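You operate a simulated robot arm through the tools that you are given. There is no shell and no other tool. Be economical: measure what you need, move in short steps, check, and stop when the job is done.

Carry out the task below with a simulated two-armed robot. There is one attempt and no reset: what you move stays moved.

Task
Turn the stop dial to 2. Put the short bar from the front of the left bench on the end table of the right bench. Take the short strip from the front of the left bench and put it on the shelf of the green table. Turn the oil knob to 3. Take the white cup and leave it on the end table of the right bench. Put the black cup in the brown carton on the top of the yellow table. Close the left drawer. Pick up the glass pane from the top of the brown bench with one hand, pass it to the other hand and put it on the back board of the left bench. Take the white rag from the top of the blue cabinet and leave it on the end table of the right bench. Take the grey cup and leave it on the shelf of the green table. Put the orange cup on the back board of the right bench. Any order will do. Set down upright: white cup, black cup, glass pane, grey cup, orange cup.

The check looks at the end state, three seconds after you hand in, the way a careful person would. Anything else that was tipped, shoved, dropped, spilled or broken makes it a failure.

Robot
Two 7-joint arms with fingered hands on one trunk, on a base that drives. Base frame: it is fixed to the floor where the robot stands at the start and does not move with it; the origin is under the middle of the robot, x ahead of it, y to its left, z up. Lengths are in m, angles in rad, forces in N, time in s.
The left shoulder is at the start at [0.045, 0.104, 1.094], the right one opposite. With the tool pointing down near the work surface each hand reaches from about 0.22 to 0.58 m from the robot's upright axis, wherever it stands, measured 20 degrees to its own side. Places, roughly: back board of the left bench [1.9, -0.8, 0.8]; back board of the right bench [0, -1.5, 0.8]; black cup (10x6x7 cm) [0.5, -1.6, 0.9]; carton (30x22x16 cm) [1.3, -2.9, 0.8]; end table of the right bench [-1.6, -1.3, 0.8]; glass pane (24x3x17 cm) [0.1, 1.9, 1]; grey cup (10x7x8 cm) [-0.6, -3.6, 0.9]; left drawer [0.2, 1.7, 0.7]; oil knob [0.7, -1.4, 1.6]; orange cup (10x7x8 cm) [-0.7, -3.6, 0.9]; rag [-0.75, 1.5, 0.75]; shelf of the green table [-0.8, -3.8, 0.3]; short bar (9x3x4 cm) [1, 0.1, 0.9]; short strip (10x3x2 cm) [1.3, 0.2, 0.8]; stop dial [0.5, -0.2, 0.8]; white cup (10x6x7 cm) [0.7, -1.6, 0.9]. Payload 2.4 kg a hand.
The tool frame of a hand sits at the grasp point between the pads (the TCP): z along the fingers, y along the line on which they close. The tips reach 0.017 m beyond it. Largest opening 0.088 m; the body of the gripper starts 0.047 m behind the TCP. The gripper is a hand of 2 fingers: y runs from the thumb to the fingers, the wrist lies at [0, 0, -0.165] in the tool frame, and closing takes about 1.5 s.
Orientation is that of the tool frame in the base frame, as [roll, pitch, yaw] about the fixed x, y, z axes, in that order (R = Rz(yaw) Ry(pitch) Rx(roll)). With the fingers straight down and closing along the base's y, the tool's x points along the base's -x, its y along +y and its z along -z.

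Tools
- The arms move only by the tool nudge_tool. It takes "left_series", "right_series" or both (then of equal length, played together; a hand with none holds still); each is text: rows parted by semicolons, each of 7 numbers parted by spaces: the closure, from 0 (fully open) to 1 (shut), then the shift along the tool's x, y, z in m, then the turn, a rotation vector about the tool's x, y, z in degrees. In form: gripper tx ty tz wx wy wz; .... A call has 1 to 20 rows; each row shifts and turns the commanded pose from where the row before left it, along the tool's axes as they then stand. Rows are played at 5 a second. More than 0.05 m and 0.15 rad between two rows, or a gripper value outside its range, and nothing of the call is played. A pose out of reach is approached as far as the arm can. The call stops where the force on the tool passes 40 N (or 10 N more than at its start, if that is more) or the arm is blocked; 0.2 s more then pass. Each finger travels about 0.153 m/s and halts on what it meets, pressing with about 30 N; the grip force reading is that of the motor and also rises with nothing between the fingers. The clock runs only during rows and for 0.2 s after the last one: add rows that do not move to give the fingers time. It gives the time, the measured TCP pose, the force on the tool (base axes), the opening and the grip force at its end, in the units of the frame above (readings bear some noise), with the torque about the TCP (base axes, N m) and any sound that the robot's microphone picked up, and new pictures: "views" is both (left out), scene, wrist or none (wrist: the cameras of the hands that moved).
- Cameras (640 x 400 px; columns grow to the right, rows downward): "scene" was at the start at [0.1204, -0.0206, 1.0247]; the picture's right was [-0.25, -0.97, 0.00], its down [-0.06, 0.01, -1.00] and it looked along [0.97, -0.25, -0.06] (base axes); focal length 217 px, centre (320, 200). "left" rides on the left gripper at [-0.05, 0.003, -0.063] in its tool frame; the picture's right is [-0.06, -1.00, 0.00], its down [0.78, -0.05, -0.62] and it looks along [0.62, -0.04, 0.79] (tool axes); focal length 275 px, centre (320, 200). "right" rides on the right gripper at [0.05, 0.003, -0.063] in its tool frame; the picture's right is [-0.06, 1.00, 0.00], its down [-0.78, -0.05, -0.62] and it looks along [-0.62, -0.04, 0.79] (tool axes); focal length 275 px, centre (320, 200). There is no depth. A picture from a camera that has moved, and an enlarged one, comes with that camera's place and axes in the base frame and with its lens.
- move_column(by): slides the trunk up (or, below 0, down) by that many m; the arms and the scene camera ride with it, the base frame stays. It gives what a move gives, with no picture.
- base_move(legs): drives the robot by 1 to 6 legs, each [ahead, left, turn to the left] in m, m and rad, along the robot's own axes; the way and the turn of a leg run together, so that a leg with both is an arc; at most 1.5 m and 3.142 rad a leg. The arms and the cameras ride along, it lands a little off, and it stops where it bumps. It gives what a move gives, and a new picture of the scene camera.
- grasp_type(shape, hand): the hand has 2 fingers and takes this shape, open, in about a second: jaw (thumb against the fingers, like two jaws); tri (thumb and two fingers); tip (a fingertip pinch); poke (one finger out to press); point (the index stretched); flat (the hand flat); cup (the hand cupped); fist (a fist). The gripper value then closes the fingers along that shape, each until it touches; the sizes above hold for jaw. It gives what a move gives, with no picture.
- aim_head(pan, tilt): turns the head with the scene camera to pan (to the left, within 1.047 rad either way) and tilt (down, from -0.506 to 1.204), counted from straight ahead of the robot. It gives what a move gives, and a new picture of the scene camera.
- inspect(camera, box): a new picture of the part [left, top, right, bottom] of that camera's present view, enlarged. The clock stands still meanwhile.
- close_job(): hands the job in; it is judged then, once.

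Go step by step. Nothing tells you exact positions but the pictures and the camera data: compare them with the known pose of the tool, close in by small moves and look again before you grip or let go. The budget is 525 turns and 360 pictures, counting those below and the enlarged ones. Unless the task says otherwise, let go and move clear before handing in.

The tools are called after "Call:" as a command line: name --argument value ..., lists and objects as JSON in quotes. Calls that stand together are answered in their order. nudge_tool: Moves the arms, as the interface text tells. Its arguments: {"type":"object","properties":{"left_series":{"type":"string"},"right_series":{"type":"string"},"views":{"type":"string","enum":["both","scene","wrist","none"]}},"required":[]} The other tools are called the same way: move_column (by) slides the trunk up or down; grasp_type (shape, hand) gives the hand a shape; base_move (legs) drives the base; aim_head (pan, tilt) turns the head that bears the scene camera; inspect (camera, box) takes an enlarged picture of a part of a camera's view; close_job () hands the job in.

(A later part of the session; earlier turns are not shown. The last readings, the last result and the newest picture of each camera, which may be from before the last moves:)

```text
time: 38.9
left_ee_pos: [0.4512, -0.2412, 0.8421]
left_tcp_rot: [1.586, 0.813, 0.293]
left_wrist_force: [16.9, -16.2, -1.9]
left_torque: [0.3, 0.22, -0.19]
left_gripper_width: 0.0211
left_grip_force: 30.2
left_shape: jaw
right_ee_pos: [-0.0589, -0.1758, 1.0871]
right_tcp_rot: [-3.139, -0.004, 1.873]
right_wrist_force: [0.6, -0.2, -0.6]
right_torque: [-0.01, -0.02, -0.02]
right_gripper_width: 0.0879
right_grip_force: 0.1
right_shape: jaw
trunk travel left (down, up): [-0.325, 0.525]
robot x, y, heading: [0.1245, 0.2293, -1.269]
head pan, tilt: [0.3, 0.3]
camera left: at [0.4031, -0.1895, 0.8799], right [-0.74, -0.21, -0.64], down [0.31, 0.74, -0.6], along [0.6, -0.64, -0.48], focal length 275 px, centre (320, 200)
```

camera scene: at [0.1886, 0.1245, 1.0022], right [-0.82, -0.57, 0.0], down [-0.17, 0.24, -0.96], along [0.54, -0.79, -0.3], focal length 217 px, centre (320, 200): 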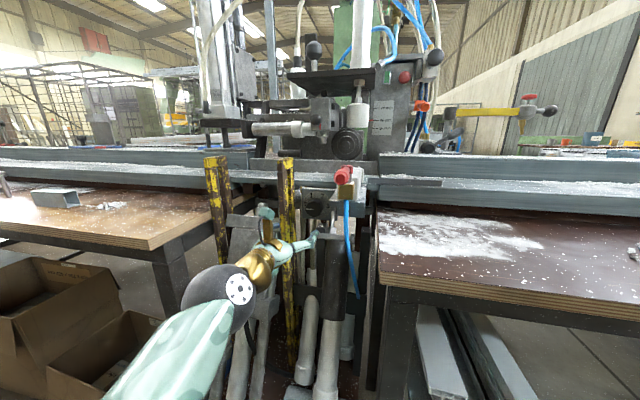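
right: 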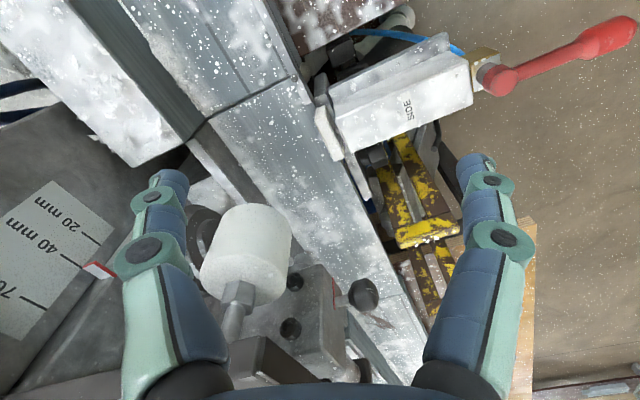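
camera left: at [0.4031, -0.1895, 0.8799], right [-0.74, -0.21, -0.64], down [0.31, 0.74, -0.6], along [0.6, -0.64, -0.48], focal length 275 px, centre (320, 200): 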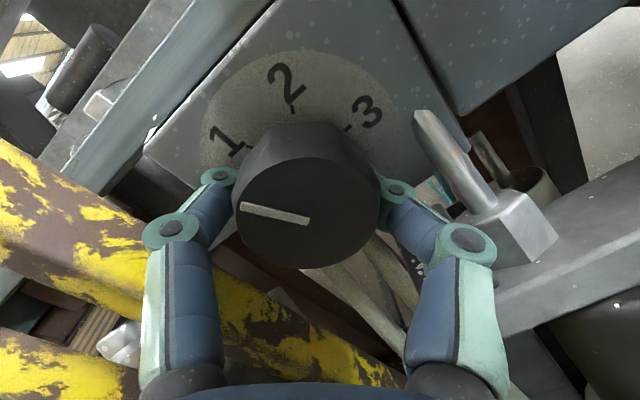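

The knob turned with the hand. I'll open slightly, roll back 60°, grip again and turn another 60°.

Call:
nudge_tool --left_series ".3 0 0 0 0 0 0;.3 0 0 0 0 0 0;.3 0 0 0 0 0 0;.3 0 0 0 0 0 -7.5;.3 0 0 0 0 0 -7.5;.3 0 0 0 0 0 -7.5;.3 0 0 0 0 0 -7.5;.3 0 0 0 0 0 -7.5;.3 0 0 0 0 0 -7.5;.3 0 0 0 0 0 -7.5;.3 0 0 0 0 0 -7.5;.3 0 0 0 0 0 0" --views "wrist"

```text
time: 41.5
left_ee_pos: [0.4488, -0.2388, 0.8445]
left_tcp_rot: [-1.596, 1.277, -2.884]
left_wrist_force: [-4.1, 10.6, 1.7]
left_torque: [0.05, -0.07, 0.4]
left_gripper_width: 0.0595
left_grip_force: 0.0
left_shape: jaw
right_ee_pos: [-0.0608, -0.1748, 1.0876]
right_tcp_rot: [3.141, 0.0, 1.872]
right_wrist_force: [-0.5, 0.2, 1.0]
right_torque: [0.03, -0.02, 0.0]
right_gripper_width: 0.0878
right_grip_force: 0.1
right_shape: jaw
trunk travel left (down, up): [-0.325, 0.525]
robot x, y, heading: [0.1236, 0.2318, -1.265]
head pan, tilt: [0.3, 0.3]
camera left: at [0.4486, -0.1734, 0.8899], right [-0.9, -0.26, 0.35], down [-0.44, 0.52, -0.73], along [0.01, -0.81, -0.59], focal length 275 px, centre (320, 200)
```

left: 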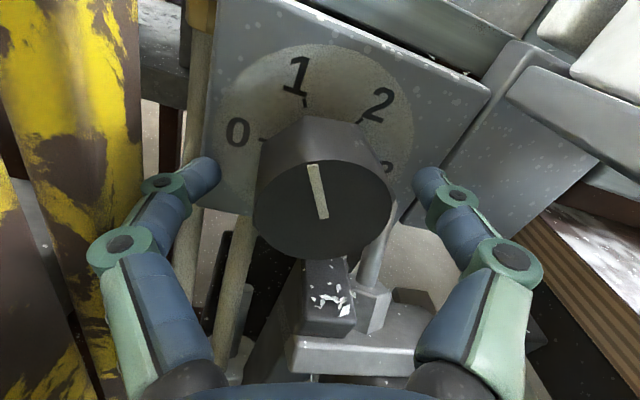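

The pointer is now at 1. Repeating the turn to bring it to 2.

Call:
nudge_tool --left_series "1 0 0 -.002 0 0 0;1 0 0 0 0 0 0;1 0 0 0 0 0 0;1 0 0 0 0 0 0;1 0 0 0 0 0 7.5;1 0 0 0 0 0 7.5;1 0 0 0 0 0 7.5;1 0 0 0 0 0 7.5;1 0 0 0 0 0 7.5;1 0 0 0 0 0 7.5;1 0 0 0 0 0 7.5;1 0 0 0 0 0 7.5;1 0 0 0 0 0 0;.3 0 0 0 0 0 0;.3 0 0 0 0 0 0;.3 0 0 0 0 0 0;.3 0 0 -.02 0 0 0;.3 0 0 0 0 0 0" --views "wrist"

```text
time: 45.3
left_ee_pos: [0.4423, -0.2166, 0.8433]
left_tcp_rot: [1.581, 0.815, 0.288]
left_wrist_force: [0.6, 0.8, -0.5]
left_torque: [-0.02, 0.03, -0.01]
left_gripper_width: 0.0617
left_grip_force: 0.1
left_shape: jaw
right_ee_pos: [-0.0609, -0.1761, 1.0887]
right_tcp_rot: [3.142, 0.001, 1.873]
right_wrist_force: [0.3, -0.2, 0.8]
right_torque: [-0.01, -0.03, 0.01]
right_gripper_width: 0.0879
right_grip_force: 0.0
right_shape: jaw
trunk travel left (down, up): [-0.325, 0.525]
robot x, y, heading: [0.1271, 0.2297, -1.269]
head pan, tilt: [0.3, 0.3]
camera left: at [0.3947, -0.1654, 0.8805], right [-0.74, -0.21, -0.64], down [0.31, 0.74, -0.6], along [0.6, -0.64, -0.48], focal length 275 px, centre (320, 200)
```

left: 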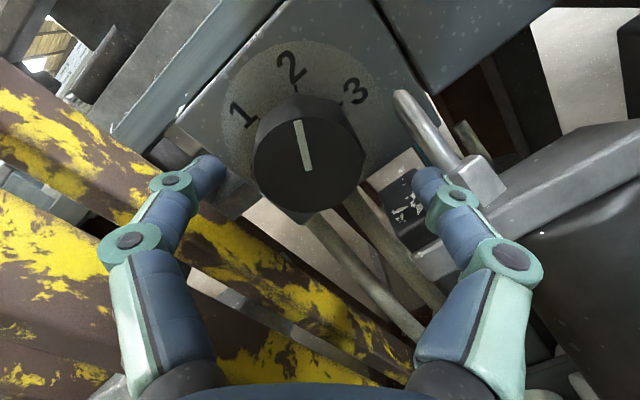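

The pointer lines up with 2. I'll back away, level the hand and verify.

Call:
nudge_tool --left_series ".3 0 0 -.04 0 0 0;.3 0 0 -.04 0 0 0;.3 0 0 0 0 0 -8;.3 0 0 0 0 0 -8;.3 0 0 0 0 0 -8;.3 0 0 0 0 0 -8;.3 0 0 0 0 0 -8;0 0 0 0 0 0 0" --views "wrist"

Call:
inspect --camera "left" --box '[240, 0, 400, 100]'

```text
time: 47.1
left_ee_pos: [0.4203, -0.1422, 0.8437]
left_tcp_rot: [1.705, 1.515, 0.415]
left_wrist_force: [-0.3, 0.0, -1.1]
left_torque: [-0.01, 0.0, 0.0]
left_gripper_width: 0.0881
left_grip_force: 0.1
left_shape: jaw
right_ee_pos: [-0.0593, -0.1739, 1.087]
right_tcp_rot: [3.141, 0.0, 1.873]
right_wrist_force: [0.5, -0.3, 0.2]
right_torque: [0.02, 0.02, -0.02]
right_gripper_width: 0.0877
right_grip_force: 0.1
right_shape: jaw
trunk travel left (down, up): [-0.325, 0.525]
robot x, y, heading: [0.1263, 0.2305, -1.271]
head pan, tilt: [0.3, 0.3]
camera left: at [0.4035, -0.0807, 0.8931], right [-0.96, -0.28, 0.01], down [-0.18, 0.6, -0.78], along [0.21, -0.75, -0.62], focal length 275 px, centre (320, 200)
```

left: 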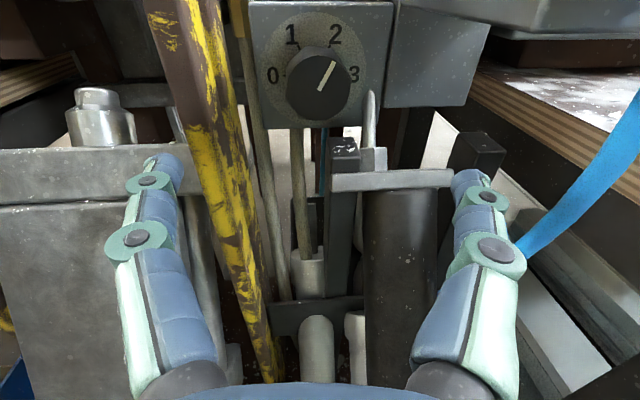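

```text
4.00 times, centred on (320, 50) of left
camera zoom: at [0.4035, -0.0807, 0.8931], right [-0.96, -0.28, 0.01], down [-0.18, 0.6, -0.78], along [0.21, -0.75, -0.62], focal length 1101 px, centre (320, 800)
```

zoom: 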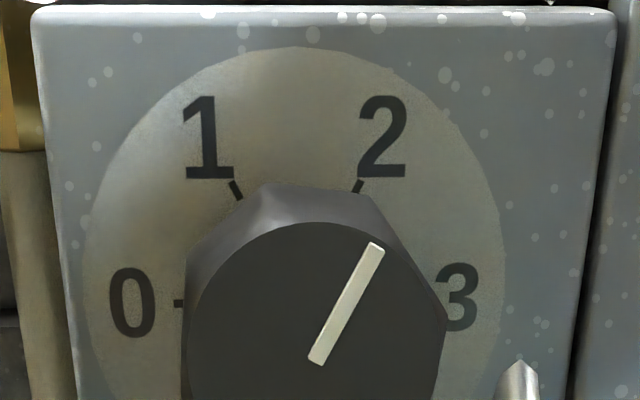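

The stop dial is at 2. I'll back the robot out, bring the left hand back to pointing down, then head for the brown bench.

Call:
base_move --legs '[[-0.4, 0, 0]]'

Call:
nudge_tool --left_series "0 -.05 0 0 0 0 0;0 -.05 0 0 0 0 0;0 -.05 0 0 0 0 0;0 -.05 0 0 0 0 0;0 0 0 0 0 8.2 0;0 0 0 0 0 8.2 0;0 0 0 0 0 8.2 0;0 0 0 0 0 8.2 0;0 0 0 0 0 8.2 0;0 0 0 0 0 8.2 0;0 0 0 0 0 8.2 0;0 0 0 0 0 8.2 0;0 0 0 0 0 8.2 0;0 0 0 0 0 8.2 0;0 0 0 0 0 8 0;0 0 -.04 0 0 0 0;0 0 -.04 0 0 0 0;0 0 -.04 0 0 0 0;0 0 0 0 0 0 0" --views "none"

```text
time: 49.6
left_ee_pos: [0.299, 0.2493, 0.8443]
left_tcp_rot: [1.701, 1.513, 0.412]
left_wrist_force: [-0.4, 0.1, -0.8]
left_torque: [-0.02, 0.0, -0.02]
left_gripper_width: 0.0878
left_grip_force: 0.2
left_shape: jaw
right_ee_pos: [-0.1824, 0.2156, 1.0879]
right_tcp_rot: [-3.141, -0.001, 1.875]
right_wrist_force: [0.0, 0.0, 0.1]
right_torque: [0.0, -0.02, -0.03]
right_gripper_width: 0.0875
right_grip_force: 0.0
right_shape: jaw
trunk travel left (down, up): [-0.325, 0.525]
robot x, y, heading: [0.0021, 0.6219, -1.268]
head pan, tilt: [0.3, 0.3]
camera scene: at [0.0671, 0.5146, 1.0022], right [-0.82, -0.57, 0.0], down [-0.17, 0.24, -0.96], along [0.54, -0.79, -0.3], focal length 217 px, centre (320, 200)
```

scene: 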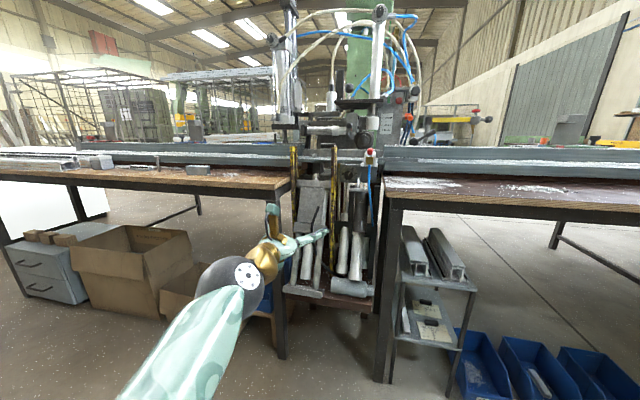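

```text
time: 50.3
left_ee_pos: [0.3171, 0.2575, 0.9444]
left_tcp_rot: [1.681, 1.317, 0.392]
left_wrist_force: [-0.2, 0.2, 1.1]
left_torque: [-0.02, -0.01, 0.01]
left_gripper_width: 0.0879
left_grip_force: 0.1
left_shape: jaw
right_ee_pos: [-0.1813, 0.2147, 1.0876]
right_tcp_rot: [-3.141, 0.0, 1.877]
right_wrist_force: [0.7, 0.3, 0.1]
right_torque: [0.02, 0.01, -0.01]
right_gripper_width: 0.0878
right_grip_force: 0.1
right_shape: jaw
trunk travel left (down, up): [-0.325, 0.525]
robot x, y, heading: [0.0064, 0.6164, -1.268]
head pan, tilt: [0.3, 0.3]
stopped in row 3 (left hand): the arm was blocked; the commanded pose is now the measured one
```

The arm is near a joint limit. I'll try tilting the hand down from here instead.

Call:
nudge_tool --left_series "0 0 0 0 0 8.2 0;0 0 0 0 0 8.2 0;0 0 0 0 0 8.2 0;0 0 0 0 0 8.2 0;0 0 0 0 0 8.2 0;0 0 0 0 0 8.2 0;0 0 0 0 0 8.2 0;0 0 0 0 0 8.2 0;0 0 0 0 0 8.2 0;0 0 0 0 0 8.2 0;0 0 0 0 0 8 0;0 0 0 0 0 0 0" --views "scene"

```text
time: 52.9
left_ee_pos: [0.3425, 0.2392, 0.9271]
left_tcp_rot: [2.887, -0.029, 1.855]
left_wrist_force: [0.0, 0.0, -0.4]
left_torque: [-0.01, 0.0, 0.0]
left_gripper_width: 0.088
left_grip_force: 0.0
left_shape: jaw
left hand out of reach, approached as far as the arm can: row 9, 10, 11
right_ee_pos: [-0.1812, 0.2142, 1.0881]
right_tcp_rot: [-3.141, 0.0, 1.873]
right_wrist_force: [0.3, 0.0, -0.1]
right_torque: [0.03, 0.01, -0.01]
right_gripper_width: 0.088
right_grip_force: 0.1
right_shape: jaw
trunk travel left (down, up): [-0.325, 0.525]
robot x, y, heading: [0.0035, 0.6162, -1.269]
head pan, tilt: [0.3, 0.3]
camera scene: at [0.0623, 0.5112, 1.0054], right [-0.86, -0.51, 0.0], down [-0.14, 0.23, -0.96], along [0.5, -0.83, -0.26], focal length 217 px, centre (320, 200)
```

scene: 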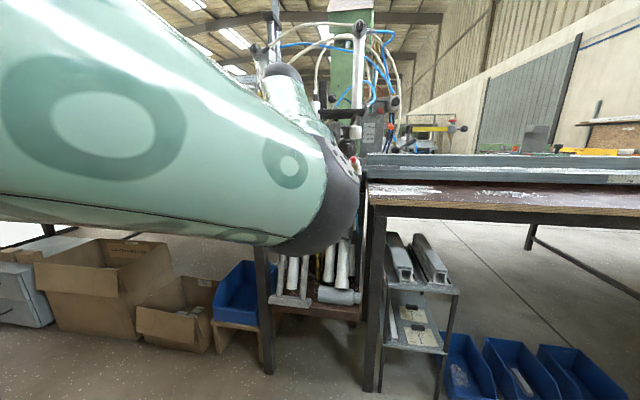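

The hand points down again but the elbow is awkward. I'll move it forward and up and level its roll.

Call:
nudge_tool --left_series "0 -.03 0 -.02 3 0 0;0 -.03 0 -.03 3 0 0;0 -.03 0 -.03 3 0 0;0 -.02 0 -.03 3 0 0;0 0 0 -.02 2.5 0 0;0 0 0 0 0 0 0;0 0 0 0 0 0 0" --views "scene"

```text
time: 54.5
left_ee_pos: [0.3463, 0.1458, 1.0303]
left_tcp_rot: [-3.14, -0.029, 1.854]
left_wrist_force: [0.1, 0.1, -0.5]
left_torque: [-0.03, -0.03, 0.02]
left_gripper_width: 0.0878
left_grip_force: 0.1
left_shape: jaw
left hand out of reach, approached as far as the arm can: row 4, 5
right_ee_pos: [-0.1817, 0.2137, 1.0864]
right_tcp_rot: [-3.141, 0.002, 1.873]
right_wrist_force: [0.4, -0.3, 0.4]
right_torque: [-0.01, 0.02, 0.02]
right_gripper_width: 0.0879
right_grip_force: 0.1
right_shape: jaw
trunk travel left (down, up): [-0.325, 0.525]
robot x, y, heading: [0.0063, 0.6186, -1.266]
head pan, tilt: [0.3, 0.3]
camera scene: at [0.0672, 0.5144, 1.0022], right [-0.82, -0.57, 0.0], down [-0.17, 0.24, -0.96], along [0.54, -0.79, -0.3], focal length 217 px, centre (320, 200)
```

scene: 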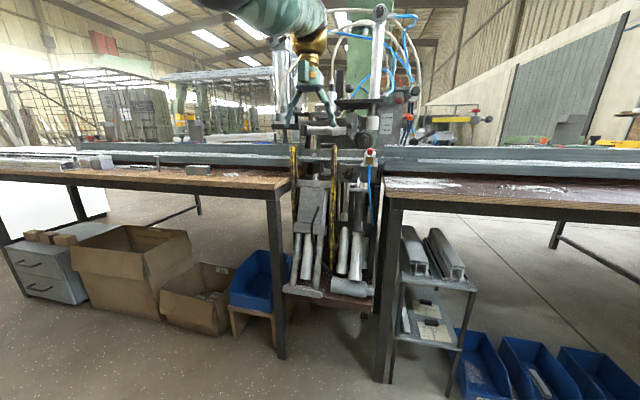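

The arm is back in a good posture. Now I turn around towards the brown bench and move in front of the open drawer.

Call:
base_move --legs '[[0, 0, -3.11], [0.2, -0.4, 0]]'

Call:
aim_head --pan 0.1 --tilt 0.25

```text
time: 64.5
left_ee_pos: [-0.0494, 1.4009, 1.0302]
left_tcp_rot: [-3.141, -0.028, -1.246]
left_wrist_force: [0.5, 1.0, -0.7]
left_torque: [-0.04, 0.0, 0.01]
left_gripper_width: 0.0877
left_grip_force: 0.1
left_shape: jaw
right_ee_pos: [0.4797, 1.3552, 1.0872]
right_tcp_rot: [3.141, 0.001, -1.225]
right_wrist_force: [-0.2, -0.7, -0.1]
right_torque: [-0.01, -0.01, 0.0]
right_gripper_width: 0.0879
right_grip_force: 0.0
right_shape: jaw
trunk travel left (down, up): [-0.325, 0.525]
robot x, y, heading: [0.3094, 0.9374, 1.911]
head pan, tilt: [0.3, 0.3]
camera scene: at [0.2429, 1.0487, 1.0022], right [0.8, 0.6, 0.0], down [0.18, -0.24, -0.96], along [-0.57, 0.76, -0.3], focal length 217 px, centre (320, 200)
```

scene: 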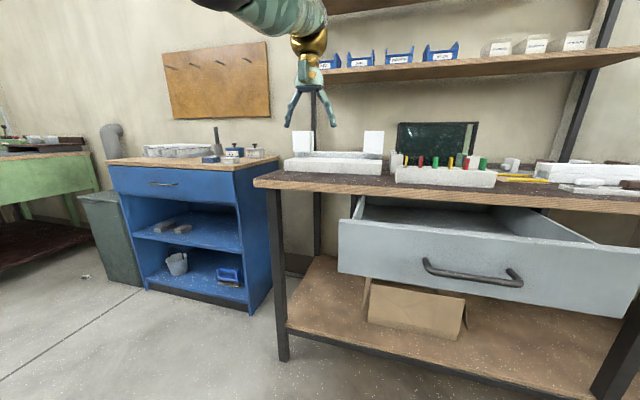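

```text
time: 65.2
left_ee_pos: [-0.0493, 1.4011, 1.0313]
left_tcp_rot: [3.141, -0.029, -1.247]
left_wrist_force: [-0.9, -0.1, 0.0]
left_torque: [0.02, 0.03, 0.0]
left_gripper_width: 0.0879
left_grip_force: 0.1
left_shape: jaw
right_ee_pos: [0.4801, 1.3549, 1.0885]
right_tcp_rot: [3.141, -0.001, -1.226]
right_wrist_force: [-0.5, 0.5, 0.1]
right_torque: [-0.01, 0.0, -0.02]
right_gripper_width: 0.088
right_grip_force: 0.1
right_shape: jaw
trunk travel left (down, up): [-0.325, 0.525]
robot x, y, heading: [0.3103, 0.9431, 1.916]
head pan, tilt: [0.099, 0.25]
camera scene: at [0.2587, 1.0583, 1.0069], right [0.9, 0.43, 0.0], down [0.11, -0.22, -0.97], along [-0.42, 0.88, -0.25], focal length 217 px, centre (320, 200)
```

scene: 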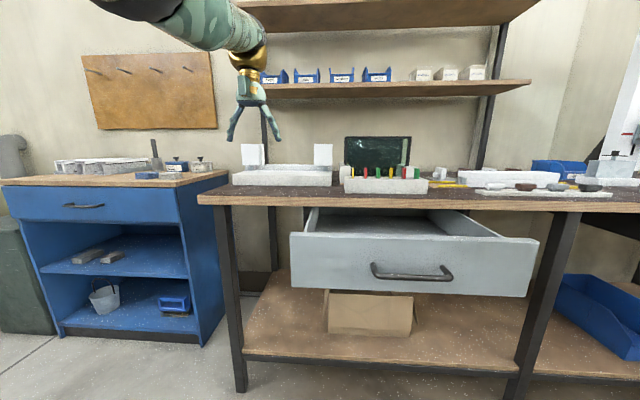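

The left drawer is open about 15 cm; its face centre is near [0.26, 1.62, 0.70]. I'll turn the right hand horizontal, close its fingers, and lower it in front of the drawer face.

Call:
nudge_tool --right_series "1 0 0 0 0 -8.2 0;1 0 0 0 0 -8.2 0;1 0 0 0 0 -8.2 0;1 0 0 0 0 -8.2 0;1 0 0 0 0 -8.2 0;1 0 0 0 0 -8.2 0;1 0 0 0 0 -8.2 0;1 0 0 0 0 -8.2 0;1 0 0 0 0 -8.2 0;1 0 0 0 0 -8.2 0;1 0 0 0 0 -8 0;1 .045 .02 0 0 0 0;1 .045 .02 0 0 0 0;1 .045 .02 0 0 0 0;1 .045 .02 0 0 0 0;1 .045 .02 0 0 0 0;1 .045 .02 0 0 0 0;1 .045 0 0 0 0 0;1 .04 0 0 0 0 0;1 0 0 0 0 0 0" --views "both"

```text
time: 69.4
left_ee_pos: [-0.0484, 1.4006, 1.0296]
left_tcp_rot: [-3.142, -0.028, -1.246]
left_wrist_force: [-0.4, -0.5, -0.6]
left_torque: [0.01, -0.02, 0.02]
left_gripper_width: 0.088
left_grip_force: 0.2
left_shape: jaw
right_ee_pos: [0.5568, 1.3374, 0.8947]
right_tcp_rot: [-2.837, 1.57, -0.919]
right_wrist_force: [-0.4, 0.2, 0.0]
right_torque: [0.01, 0.0, 0.01]
right_gripper_width: 0.0003
right_grip_force: 29.8
right_shape: jaw
right hand out of reach, approached as far as the arm can: row 8, 9, 10, 11, 12, 13, 14, 15, 16, 17, 18, 19
trunk travel left (down, up): [-0.325, 0.525]
robot x, y, heading: [0.3164, 0.9394, 1.914]
head pan, tilt: [0.099, 0.25]
camera scene: at [0.2588, 1.0582, 1.007], right [0.9, 0.43, 0.0], down [0.11, -0.22, -0.97], along [-0.42, 0.88, -0.25], focal length 217 px, centre (320, 200)
camera right: at [0.5749, 1.2765, 0.844], right [-0.94, -0.34, 0.06], down [0.26, -0.56, 0.79], along [-0.23, 0.75, 0.62], focal length 275 px, centre (320, 200)
```

scene: 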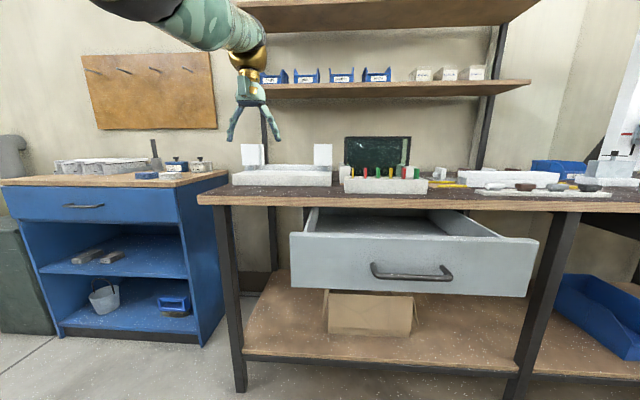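
right: 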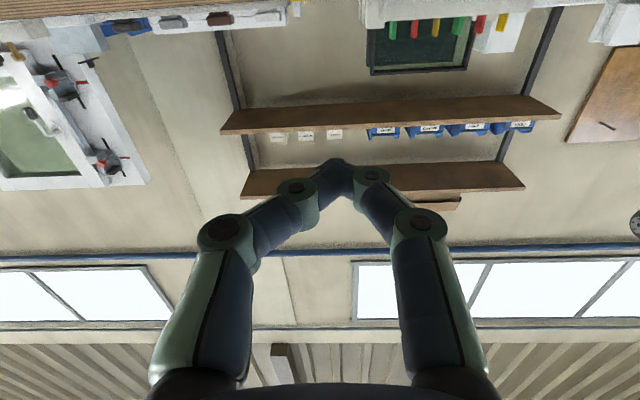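

The hand was limited by being too close to the body; moving it forward to the pre-push point.

Call:
nudge_tool --right_series "1 0 0 .04 0 0 0;1 0 0 .04 0 0 0;1 0 0 .04 0 0 0;1 0 0 .04 0 0 0;1 0 0 .02 0 0 0;1 0 0 0 0 0 0;1 0 0 0 0 0 0" --views "scene"

```text
time: 71.0
left_ee_pos: [-0.0494, 1.4008, 1.03]
left_tcp_rot: [-3.141, -0.027, -1.246]
left_wrist_force: [0.6, -0.6, -0.5]
left_torque: [0.01, -0.03, -0.05]
left_gripper_width: 0.0879
left_grip_force: 0.0
left_shape: jaw
right_ee_pos: [0.5645, 1.4178, 0.9293]
right_tcp_rot: [-3.055, 1.552, -1.204]
right_wrist_force: [0.0, 0.0, 0.7]
right_torque: [-0.01, 0.03, 0.02]
right_gripper_width: 0.0001
right_grip_force: 29.6
right_shape: jaw
right hand out of reach, approached as far as the arm can: row 1, 2, 3, 4, 5
trunk travel left (down, up): [-0.325, 0.525]
robot x, y, heading: [0.3113, 0.9404, 1.916]
head pan, tilt: [0.099, 0.25]
camera scene: at [0.2588, 1.0582, 1.007], right [0.9, 0.43, 0.0], down [0.11, -0.22, -0.97], along [-0.42, 0.88, -0.25], focal length 217 px, centre (320, 200)
```

scene: 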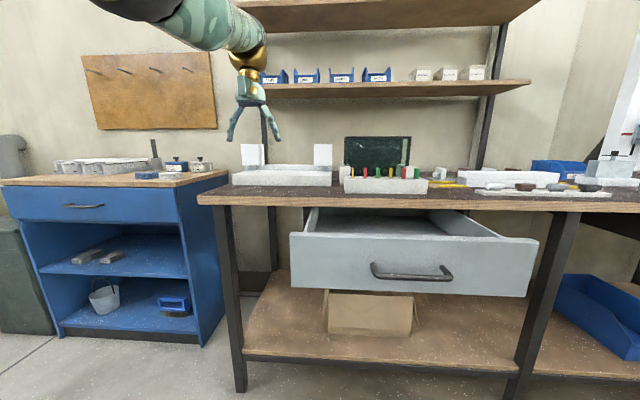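

The arm is stuck short of the command. I'll raise the command back to a reachable height and use the trunk to lower instead.

Call:
nudge_tool --right_series "1 -.04 0 0 0 0 0;1 -.04 0 0 0 0 0;1 -.04 0 0 0 0 0;1 -.04 0 0 0 0 0;1 -.04 0 0 0 0 0;1 0 0 0 0 0 0;1 0 0 0 0 0 0" --views "scene"

```text
time: 72.6
left_ee_pos: [-0.0496, 1.3998, 1.0298]
left_tcp_rot: [3.14, -0.028, -1.248]
left_wrist_force: [-0.2, 0.2, 1.3]
left_torque: [-0.02, 0.0, -0.01]
left_gripper_width: 0.0877
left_grip_force: 0.0
left_shape: jaw
right_ee_pos: [0.5485, 1.4262, 1.1339]
right_tcp_rot: [-3.028, 1.57, -1.109]
right_wrist_force: [0.7, -0.5, 0.4]
right_torque: [0.0, 0.0, -0.04]
right_gripper_width: 0.0
right_grip_force: 30.6
right_shape: jaw
trunk travel left (down, up): [-0.325, 0.525]
robot x, y, heading: [0.3137, 0.942, 1.911]
head pan, tilt: [0.099, 0.25]
camera scene: at [0.2588, 1.0583, 1.0069], right [0.9, 0.43, 0.0], down [0.11, -0.22, -0.97], along [-0.42, 0.88, -0.25], focal length 217 px, centre (320, 200)
```

scene: 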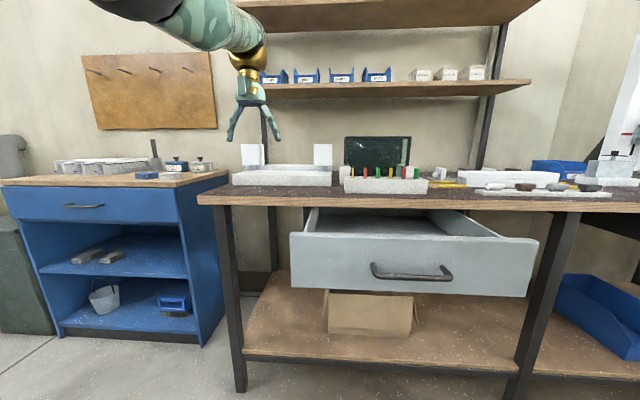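

Now I'll move the hand leftward and forward at this height, then descend.

Call:
nudge_tool --right_series "1 0 .04 .025 0 0 0;1 0 .04 .025 0 0 0;1 0 .04 .025 0 0 0;1 0 .04 .02 0 0 0;1 0 .03 0 0 0 0;1 .04 0 0 0 0 0;1 .04 0 0 0 0 0;1 .04 0 0 0 0 0;1 .04 0 0 0 0 0;1 .04 0 0 0 0 0;1 .04 0 0 0 0 0;1 .04 0 0 0 0 0;1 .04 0 0 0 0 0;1 .04 0 0 0 0 0;1 .03 0 0 0 0 0;1 0 0 0 0 0 0" --views "scene"

```text
time: 76.0
left_ee_pos: [-0.0498, 1.4008, 1.0306]
left_tcp_rot: [-3.141, -0.027, -1.247]
left_wrist_force: [0.1, 0.1, -0.2]
left_torque: [0.0, -0.02, 0.0]
left_gripper_width: 0.0878
left_grip_force: 0.0
left_shape: jaw
right_ee_pos: [0.3612, 1.4388, 1.1518]
right_tcp_rot: [0.861, 1.57, 2.775]
right_wrist_force: [0.2, -0.3, 0.2]
right_torque: [-0.02, -0.05, 0.01]
right_gripper_width: 0.0
right_grip_force: 30.4
right_shape: jaw
right hand out of reach, approached as far as the arm can: row 3, 4, 6, 7, 8, 9, 10, 11, 12, 13, 14, 15
trunk travel left (down, up): [-0.325, 0.525]
robot x, y, heading: [0.3081, 0.9411, 1.916]
head pan, tilt: [0.099, 0.25]
camera scene: at [0.2588, 1.0583, 1.0069], right [0.9, 0.43, 0.0], down [0.11, -0.22, -0.97], along [-0.42, 0.88, -0.25], focal length 217 px, centre (320, 200)
```

scene: 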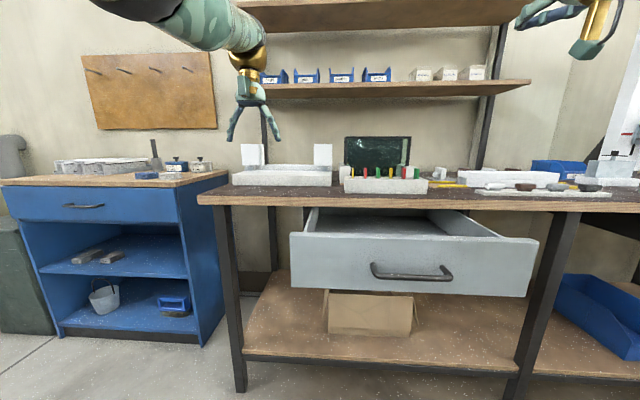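

With the elbow up the hand can't get that low, so I'll raise the left hand and lower the trunk by 0.3 m.

Call:
nudge_tool --right_series "1 .04 0 0 0 0 0;1 .04 0 0 0 0 0;1 .02 0 0 0 0 0;1 0 0 0 0 0 0;1 0 0 0 0 0 0;1 0 0 0 0 0 0" --left_series "0 0 0 -.04 0 0 0;0 0 0 -.04 0 0 0;0 0 0 -.04 0 0 0;0 0 0 -.04 0 0 0;0 .03 0 -.04 0 0 0;0 .03 0 0 0 0 0" --views "none"

Call:
move_column --by -0.32

Call:
aim_head --pan -0.2 --tilt 0.2

```text
time: 77.4
left_ee_pos: [-0.0194, 1.3031, 1.2056]
left_tcp_rot: [-3.142, -0.026, -1.25]
left_wrist_force: [-1.1, -0.7, -0.1]
left_torque: [-0.01, -0.02, 0.0]
left_gripper_width: 0.088
left_grip_force: 0.0
left_shape: jaw
left hand out of reach, approached as far as the arm can: row 1, 2, 3, 4
right_ee_pos: [0.3616, 1.4378, 1.1514]
right_tcp_rot: [-2.121, 1.57, -0.207]
right_wrist_force: [0.0, 0.8, 0.5]
right_torque: [-0.03, 0.03, 0.0]
right_gripper_width: 0.0
right_grip_force: 29.9
right_shape: jaw
right hand out of reach, approached as far as the arm can: row 1, 2, 3
trunk travel left (down, up): [-0.325, 0.525]
robot x, y, heading: [0.3071, 0.9431, 1.914]
head pan, tilt: [0.099, 0.25]
```

```text
time: 80.6
left_ee_pos: [-0.0252, 1.324, 0.8642]
left_tcp_rot: [-3.139, -0.085, -1.247]
left_wrist_force: [0.0, -0.7, 0.3]
left_torque: [-0.01, 0.01, -0.02]
left_gripper_width: 0.0877
left_grip_force: 0.1
left_shape: jaw
right_ee_pos: [0.3506, 1.4691, 0.7814]
right_tcp_rot: [-3.138, 1.445, -1.223]
right_wrist_force: [-0.5, -0.2, -0.5]
right_torque: [0.02, 0.01, 0.0]
right_gripper_width: 0.0
right_grip_force: 30.4
right_shape: jaw
trunk travel left (down, up): [-0.005, 0.845]
robot x, y, heading: [0.3089, 0.9409, 1.914]
head pan, tilt: [0.099, 0.25]
```

```text
time: 81.4
left_ee_pos: [-0.0246, 1.3249, 0.8644]
left_tcp_rot: [-3.138, -0.087, -1.246]
left_wrist_force: [-0.2, -0.7, -0.5]
left_torque: [-0.01, 0.02, 0.0]
left_gripper_width: 0.0877
left_grip_force: 0.1
left_shape: jaw
right_ee_pos: [0.3494, 1.4706, 0.7807]
right_tcp_rot: [-3.141, 1.445, -1.223]
right_wrist_force: [0.0, 0.4, -0.6]
right_torque: [-0.03, -0.03, 0.0]
right_gripper_width: 0.0
right_grip_force: 30.1
right_shape: jaw
trunk travel left (down, up): [-0.005, 0.845]
robot x, y, heading: [0.3118, 0.942, 1.917]
head pan, tilt: [-0.201, 0.201]
camera scene: at [0.2802, 1.081, 0.6973], right [0.99, 0.14, 0.0], down [0.03, -0.2, -0.98], along [-0.14, 0.97, -0.2], focal length 217 px, centre (320, 200)
```

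scene: 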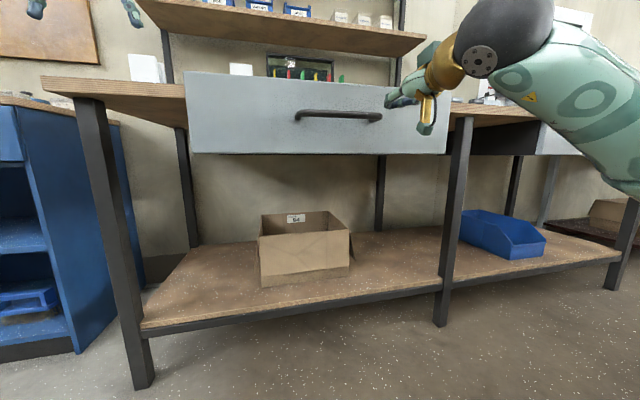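

With two views the drawer face runs from [0.02, 1.42] to [0.48, 1.59], z 0.705–0.825, out by about 0.24 m. The closed right hand is 5 cm in front of it; I'll raise the left hand and advance the base to push.

Call:
nudge_tool --left_series "0 .02 0 -.04 0 0 0;0 .02 0 -.04 0 0 0;0 0 0 -.03 0 0 0" --views "none"

Call:
base_move --legs '[[0.1, 0, 0]]'

```text
time: 82.2
left_ee_pos: [-0.0255, 1.3059, 0.925]
left_tcp_rot: [-3.14, -0.085, -1.246]
left_wrist_force: [-0.9, -0.1, 0.0]
left_torque: [0.03, -0.03, 0.02]
left_gripper_width: 0.0877
left_grip_force: 0.2
left_shape: jaw
left hand out of reach, approached as far as the arm can: row 2, 3
right_ee_pos: [0.3505, 1.4687, 0.7818]
right_tcp_rot: [-3.14, 1.445, -1.224]
right_wrist_force: [-0.2, -0.1, 0.6]
right_torque: [-0.02, 0.01, -0.01]
right_gripper_width: 0.0002
right_grip_force: 30.1
right_shape: jaw
trunk travel left (down, up): [-0.005, 0.845]
robot x, y, heading: [0.3133, 0.9394, 1.915]
head pan, tilt: [-0.201, 0.201]
```

```text
time: 83.3
left_ee_pos: [-0.0595, 1.401, 0.9246]
left_tcp_rot: [-3.14, -0.082, -1.245]
left_wrist_force: [-0.7, 0.7, -0.8]
left_torque: [-0.04, -0.03, 0.01]
left_gripper_width: 0.0879
left_grip_force: 0.1
left_shape: jaw
right_ee_pos: [0.3162, 1.5643, 0.7825]
right_tcp_rot: [-3.139, 1.445, -1.223]
right_wrist_force: [0.3, 0.5, -0.3]
right_torque: [0.0, -0.02, 0.0]
right_gripper_width: 0.0
right_grip_force: 29.7
right_shape: jaw
trunk travel left (down, up): [-0.005, 0.845]
robot x, y, heading: [0.2749, 1.0363, 1.914]
head pan, tilt: [-0.201, 0.201]
camera scene: at [0.2462, 1.1759, 0.6973], right [0.99, 0.14, 0.0], down [0.03, -0.2, -0.98], along [-0.14, 0.97, -0.2], focal length 217 px, centre (320, 200)
```

scene: 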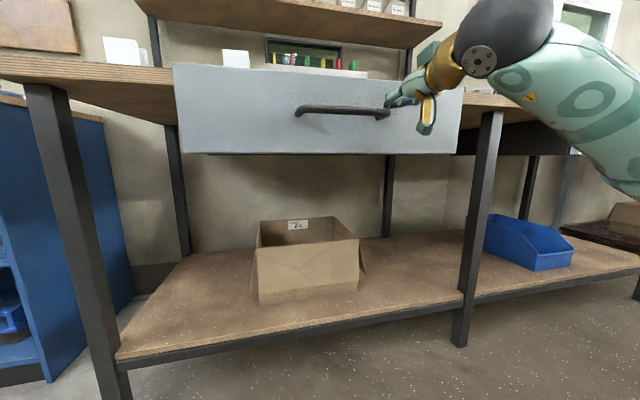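

The drawer is moving with the push. I'll continue forward another 0.18 m.

Call:
base_move --legs '[[0.15, 0, 0]]'

```text
time: 84.7
left_ee_pos: [-0.1096, 1.5397, 0.9253]
left_tcp_rot: [-3.139, -0.083, -1.248]
left_wrist_force: [0.1, 0.6, -0.7]
left_torque: [-0.01, 0.0, -0.06]
left_gripper_width: 0.0878
left_grip_force: 0.0
left_shape: jaw
right_ee_pos: [0.2661, 1.7054, 0.7827]
right_tcp_rot: [-3.139, 1.445, -1.225]
right_wrist_force: [0.8, 0.2, -0.2]
right_torque: [0.0, -0.03, 0.0]
right_gripper_width: 0.0
right_grip_force: 30.4
right_shape: jaw
trunk travel left (down, up): [-0.005, 0.845]
robot x, y, heading: [0.2242, 1.1788, 1.916]
head pan, tilt: [-0.201, 0.201]
camera scene: at [0.196, 1.3166, 0.6973], right [0.99, 0.14, 0.0], down [0.03, -0.2, -0.98], along [-0.14, 0.97, -0.2], focal length 217 px, centre (320, 200)
```

scene: 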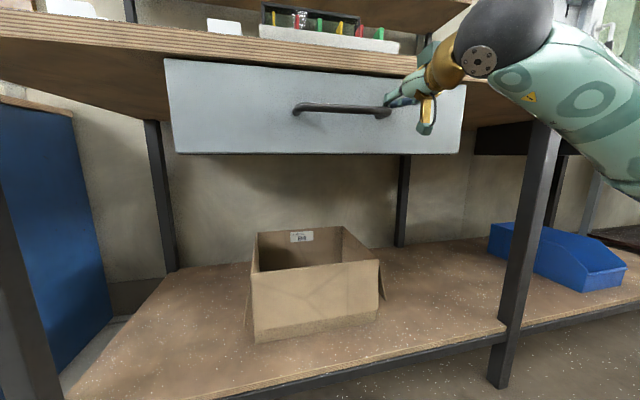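

Call:
base_move --legs '[[0.05, 0, 0]]'

```text
time: 85.4
left_ee_pos: [-0.1106, 1.5485, 0.9261]
left_tcp_rot: [-3.139, -0.083, -1.249]
left_wrist_force: [0.4, -0.1, 0.0]
left_torque: [-0.01, -0.03, 0.01]
left_gripper_width: 0.0877
left_grip_force: 0.0
left_shape: jaw
right_ee_pos: [0.2662, 1.7091, 0.7824]
right_tcp_rot: [-3.121, 1.445, -1.204]
right_wrist_force: [8.6, -17.6, 1.5]
right_torque: [0.05, 0.01, 0.05]
right_gripper_width: 0.0027
right_grip_force: 30.0
right_shape: jaw
trunk travel left (down, up): [-0.005, 0.845]
robot x, y, heading: [0.227, 1.1867, 1.915]
head pan, tilt: [-0.201, 0.201]
stopped in leg 1: the force on the tool passed its limit at 65 N (the readings are from after the stop); the commanded pose is now the measured one
camera scene: at [0.1945, 1.3228, 0.6976], right [0.99, 0.14, 0.0], down [0.03, -0.2, -0.98], along [-0.14, 0.97, -0.2], focal length 217 px, centre (320, 200)
```

scene: 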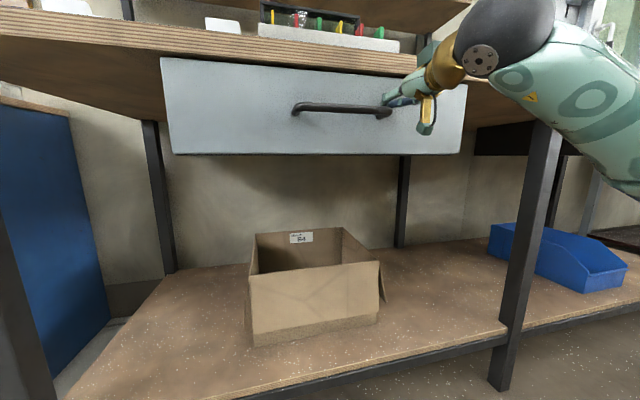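

A firm stop: the drawer seems shut. I'll back away and look at it from above, comparing with the right-hand drawer.

Call:
base_move --legs '[[-0.3, 0, 0]]'

Call:
move_column --by 0.32

Call:
aim_head --pan -0.3 --tilt 0.25

```text
time: 87.5
left_ee_pos: [-0.0143, 1.2708, 0.9248]
left_tcp_rot: [-3.139, -0.083, -1.246]
left_wrist_force: [-0.6, 0.8, 0.3]
left_torque: [0.01, -0.02, -0.03]
left_gripper_width: 0.0879
left_grip_force: 0.1
left_shape: jaw
right_ee_pos: [0.3611, 1.4331, 0.7809]
right_tcp_rot: [-3.127, 1.443, -1.204]
right_wrist_force: [-0.5, 0.2, 1.0]
right_torque: [0.02, 0.02, 0.01]
right_gripper_width: 0.0
right_grip_force: 30.5
right_shape: jaw
trunk travel left (down, up): [-0.005, 0.845]
robot x, y, heading: [0.3207, 0.9055, 1.916]
head pan, tilt: [-0.201, 0.201]
camera scene: at [0.2921, 1.047, 0.6973], right [0.99, 0.14, 0.0], down [0.03, -0.2, -0.98], along [-0.14, 0.97, -0.2], focal length 217 px, centre (320, 200)
```

scene: 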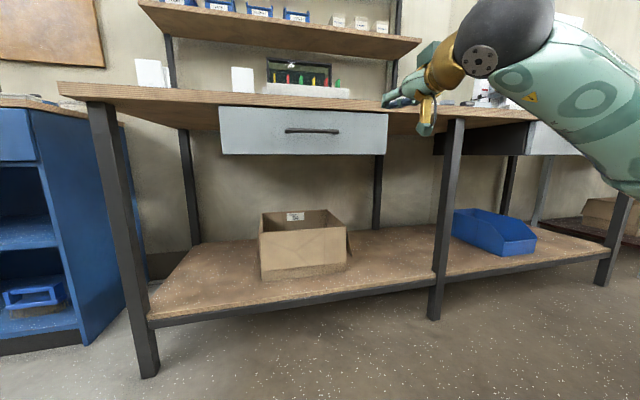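

```text
time: 90.6
left_ee_pos: [0.0017, 1.2256, 1.29]
left_tcp_rot: [-3.141, 0.032, -1.246]
left_wrist_force: [0.2, 0.4, 0.4]
left_torque: [-0.01, 0.03, 0.04]
left_gripper_width: 0.0879
left_grip_force: 0.0
left_shape: jaw
right_ee_pos: [0.3616, 1.4343, 1.1008]
right_tcp_rot: [-3.125, 1.441, -1.204]
right_wrist_force: [0.2, 1.1, -0.1]
right_torque: [-0.02, 0.02, -0.04]
right_gripper_width: 0.0
right_grip_force: 30.1
right_shape: jaw
trunk travel left (down, up): [-0.325, 0.525]
robot x, y, heading: [0.3244, 0.9072, 1.914]
head pan, tilt: [-0.201, 0.201]
```

```text
time: 91.3
left_ee_pos: [0.0027, 1.2253, 1.2906]
left_tcp_rot: [-3.141, 0.032, -1.247]
left_wrist_force: [-0.6, -0.1, 0.6]
left_torque: [0.01, 0.01, 0.02]
left_gripper_width: 0.0879
left_grip_force: 0.1
left_shape: jaw
right_ee_pos: [0.3604, 1.4333, 1.1015]
right_tcp_rot: [-3.125, 1.443, -1.204]
right_wrist_force: [0.2, 0.0, 0.3]
right_torque: [0.01, 0.01, -0.03]
right_gripper_width: 0.0
right_grip_force: 29.7
right_shape: jaw
trunk travel left (down, up): [-0.325, 0.525]
robot x, y, heading: [0.3221, 0.9091, 1.921]
head pan, tilt: [-0.3, 0.25]
camera scene: at [0.3066, 1.0332, 1.007], right [1.0, 0.04, 0.0], down [0.01, -0.25, -0.97], along [-0.04, 0.97, -0.25], focal length 217 px, centre (320, 200)
```

scene: 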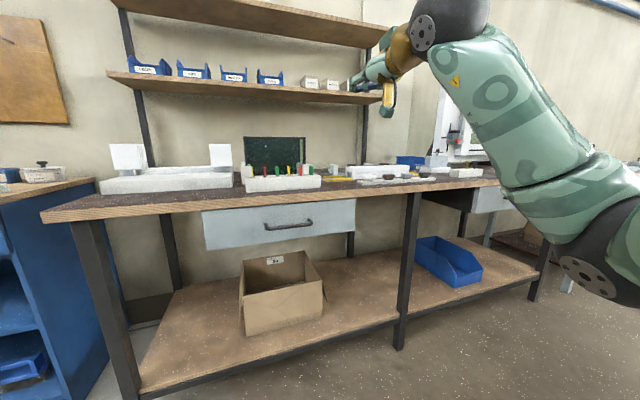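

Call:
inspect --camera "scene" --box '[80, 120, 400, 320]'

```text
2.00 times, centred on (240, 220) of scene
camera zoom: at [0.3066, 1.0332, 1.007], right [1.0, 0.04, 0.0], down [0.01, -0.25, -0.97], along [-0.04, 0.97, -0.25], focal length 434 px, centre (480, 160)
```

zoom: 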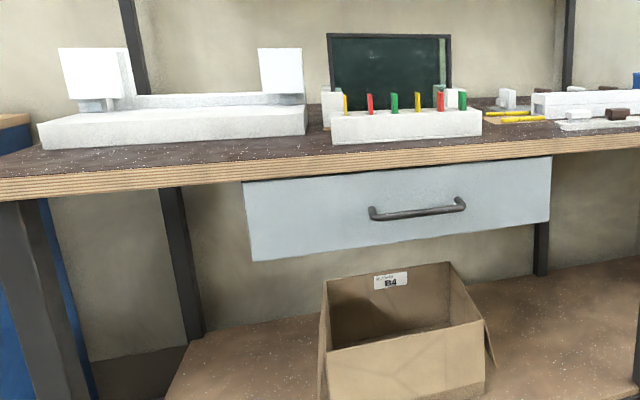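

The drawer is closed. The glass pane is the dark framed panel standing behind the tool rack near [0.09, 1.9, 0.94]. I'll bring the right hand back to pointing down and open it.

Call:
nudge_tool --right_series "0 -.02 0 0 0 8.27 0;0 -.02 0 0 0 8.27 0;0 0 0 0 0 8.27 0;0 0 0 0 0 8.27 0;0 0 0 0 0 8.27 0;0 0 0 0 0 8.27 0;0 0 0 0 0 8.27 0;0 0 0 0 0 8.27 0;0 0 0 0 0 8.27 0;0 0 0 0 0 8.27 0;0 0 0 0 0 0 0" --left_series "0 0 0 0 0 0 0;0 0 0 0 0 0 0;0 0 0 0 0 0 0;0 0 0 0 0 0 0;0 0 0 0 0 0 0;0 0 0 0 0 0 0;0 0 0 0 0 0 0;0 0 0 0 0 0 0;0 0 0 0 0 0 0;0 0 0 0 0 0 0;0 0 0 0 0 0 0" --views "scene"

```text
time: 93.7
left_ee_pos: [0.0015, 1.2256, 1.2907]
left_tcp_rot: [-3.141, 0.032, -1.248]
left_wrist_force: [-0.3, -1.0, 0.8]
left_torque: [0.01, 0.0, -0.03]
left_gripper_width: 0.0877
left_grip_force: 0.0
left_shape: jaw
right_ee_pos: [0.3564, 1.4399, 1.139]
right_tcp_rot: [-3.139, -0.001, -1.222]
right_wrist_force: [0.0, 0.4, 0.2]
right_torque: [-0.01, 0.03, 0.03]
right_gripper_width: 0.088
right_grip_force: 0.1
right_shape: jaw
trunk travel left (down, up): [-0.325, 0.525]
robot x, y, heading: [0.3208, 0.9055, 1.915]
head pan, tilt: [-0.3, 0.25]
camera scene: at [0.3066, 1.0333, 1.0069], right [1.0, 0.04, 0.0], down [0.01, -0.25, -0.97], along [-0.04, 0.97, -0.25], focal length 217 px, centre (320, 200)
```

scene: 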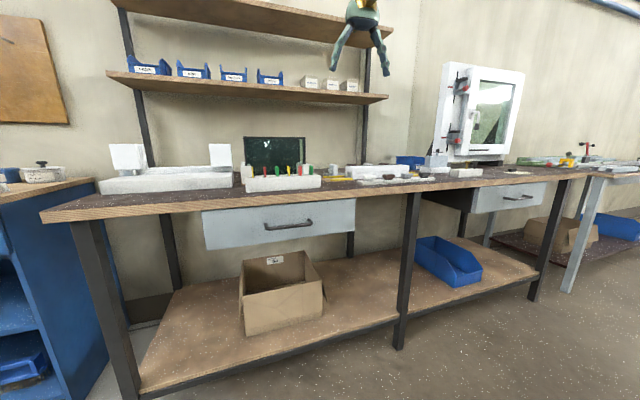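

Pane top edge runs from [0.0, 1.845] to [0.21, 1.908] at z≈1.03. I'll drive so the pane is 0.5 m dead ahead with the hands high.

Call:
base_move --legs '[[0.487, -0.125, 0]]'

Call:
aim_head --pan 0.0 --tilt 0.35

```text
time: 96.7
left_ee_pos: [-0.0507, 1.7401, 1.2888]
left_tcp_rot: [-3.141, 0.033, -1.246]
left_wrist_force: [0.6, -0.5, 0.1]
left_torque: [0.0, -0.02, 0.01]
left_gripper_width: 0.0881
left_grip_force: 0.1
left_shape: jaw
right_ee_pos: [0.304, 1.9555, 1.139]
right_tcp_rot: [-3.142, -0.002, -1.22]
right_wrist_force: [-0.6, -0.8, 0.4]
right_torque: [-0.01, 0.02, 0.01]
right_gripper_width: 0.0883
right_grip_force: 0.2
right_shape: jaw
trunk travel left (down, up): [-0.325, 0.525]
robot x, y, heading: [0.2674, 1.422, 1.913]
head pan, tilt: [-0.3, 0.25]
camera scene: at [0.2531, 1.5489, 1.0069], right [1.0, 0.04, 0.0], down [0.01, -0.25, -0.97], along [-0.04, 0.97, -0.25], focal length 217 px, centre (320, 200)
```

scene: 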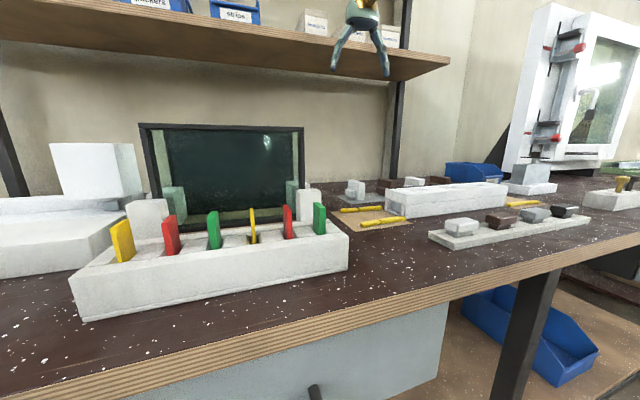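

```text
time: 97.5
left_ee_pos: [-0.051, 1.7411, 1.2901]
left_tcp_rot: [3.142, 0.032, -1.247]
left_wrist_force: [-0.6, -0.5, 0.1]
left_torque: [0.01, 0.0, 0.0]
left_gripper_width: 0.088
left_grip_force: 0.1
left_shape: jaw
right_ee_pos: [0.3029, 1.9556, 1.1402]
right_tcp_rot: [-3.14, -0.003, -1.221]
right_wrist_force: [-0.3, 0.0, 0.4]
right_torque: [-0.02, 0.02, -0.02]
right_gripper_width: 0.0881
right_grip_force: 0.1
right_shape: jaw
trunk travel left (down, up): [-0.325, 0.525]
robot x, y, heading: [0.2679, 1.4231, 1.913]
head pan, tilt: [0.0, 0.351]
camera scene: at [0.2259, 1.5431, 0.9975], right [0.94, 0.34, 0.0], down [0.12, -0.32, -0.94], along [-0.32, 0.88, -0.34], focal length 217 px, centre (320, 200)
```

scene: 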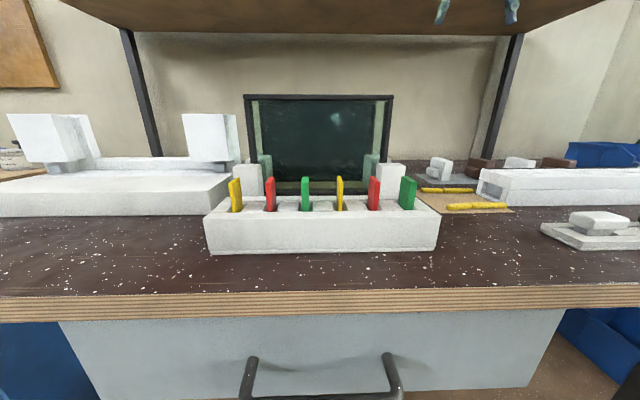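

The pane's centre is ≈[0.10, 1.88], top z 1.035, parallel to the bench. I'll yaw the right hand 90° to close across the pane and shift it over the pane's right part.

Call:
nudge_tool --right_series "0 0 0 0 0 0 -8.2;0 0 0 0 0 0 -8.2;0 0 0 0 0 0 -8.2;0 0 0 0 0 0 -8.2;0 0 0 0 0 0 -8.2;0 0 0 0 0 0 -8.2;0 0 0 0 0 0 -8.2;0 0 0 0 0 0 -8.2;0 0 0 0 0 0 -8.2;0 0 0 0 0 0 -8.2;0 0 0 0 0 0 -7.8;0 -.036 0 0 0 0 0;0 -.036 0 0 0 0 0;0 -.036 0 0 0 0 0;0 -.036 0 0 0 0 0;0 0 0 0 0 0 0" --views "both"

```text
time: 100.9
left_ee_pos: [-0.051, 1.7405, 1.2902]
left_tcp_rot: [3.14, 0.033, -1.246]
left_wrist_force: [0.3, -0.4, -0.3]
left_torque: [0.02, 0.03, 0.0]
left_gripper_width: 0.088
left_grip_force: 0.0
left_shape: jaw
right_ee_pos: [0.169, 1.9063, 1.142]
right_tcp_rot: [3.141, -0.003, 0.347]
right_wrist_force: [0.1, 0.2, 0.0]
right_torque: [0.02, -0.02, 0.05]
right_gripper_width: 0.088
right_grip_force: 0.0
right_shape: jaw
trunk travel left (down, up): [-0.325, 0.525]
robot x, y, heading: [0.266, 1.4257, 1.917]
head pan, tilt: [0.0, 0.351]
camera scene: at [0.2257, 1.5431, 0.9975], right [0.94, 0.34, 0.0], down [0.12, -0.32, -0.94], along [-0.32, 0.88, -0.34], focal length 217 px, centre (320, 200)
camera right: at [0.2157, 1.9201, 1.205], right [0.28, -0.96, 0.0], down [-0.76, -0.22, 0.62], along [-0.59, -0.17, -0.79], focal length 275 px, centre (320, 200)
```

scene: 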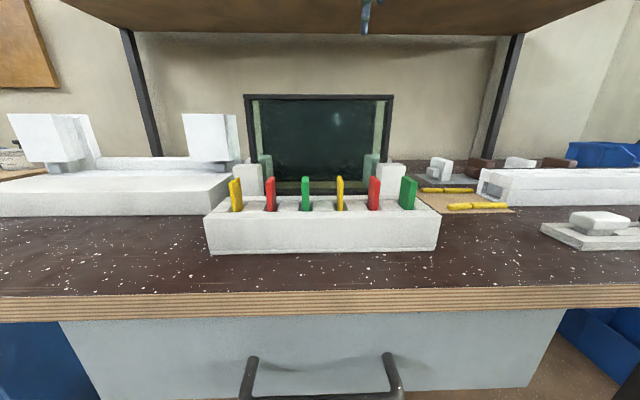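
right: 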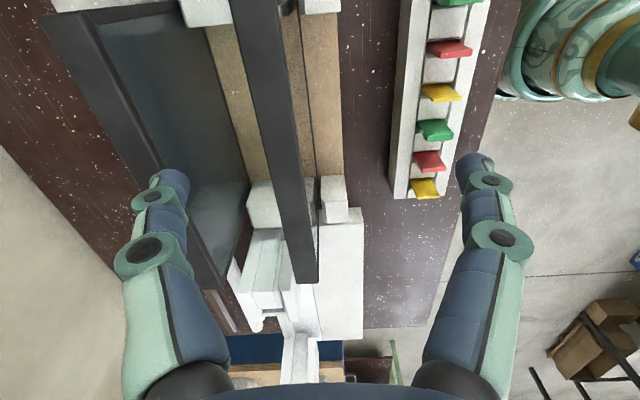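

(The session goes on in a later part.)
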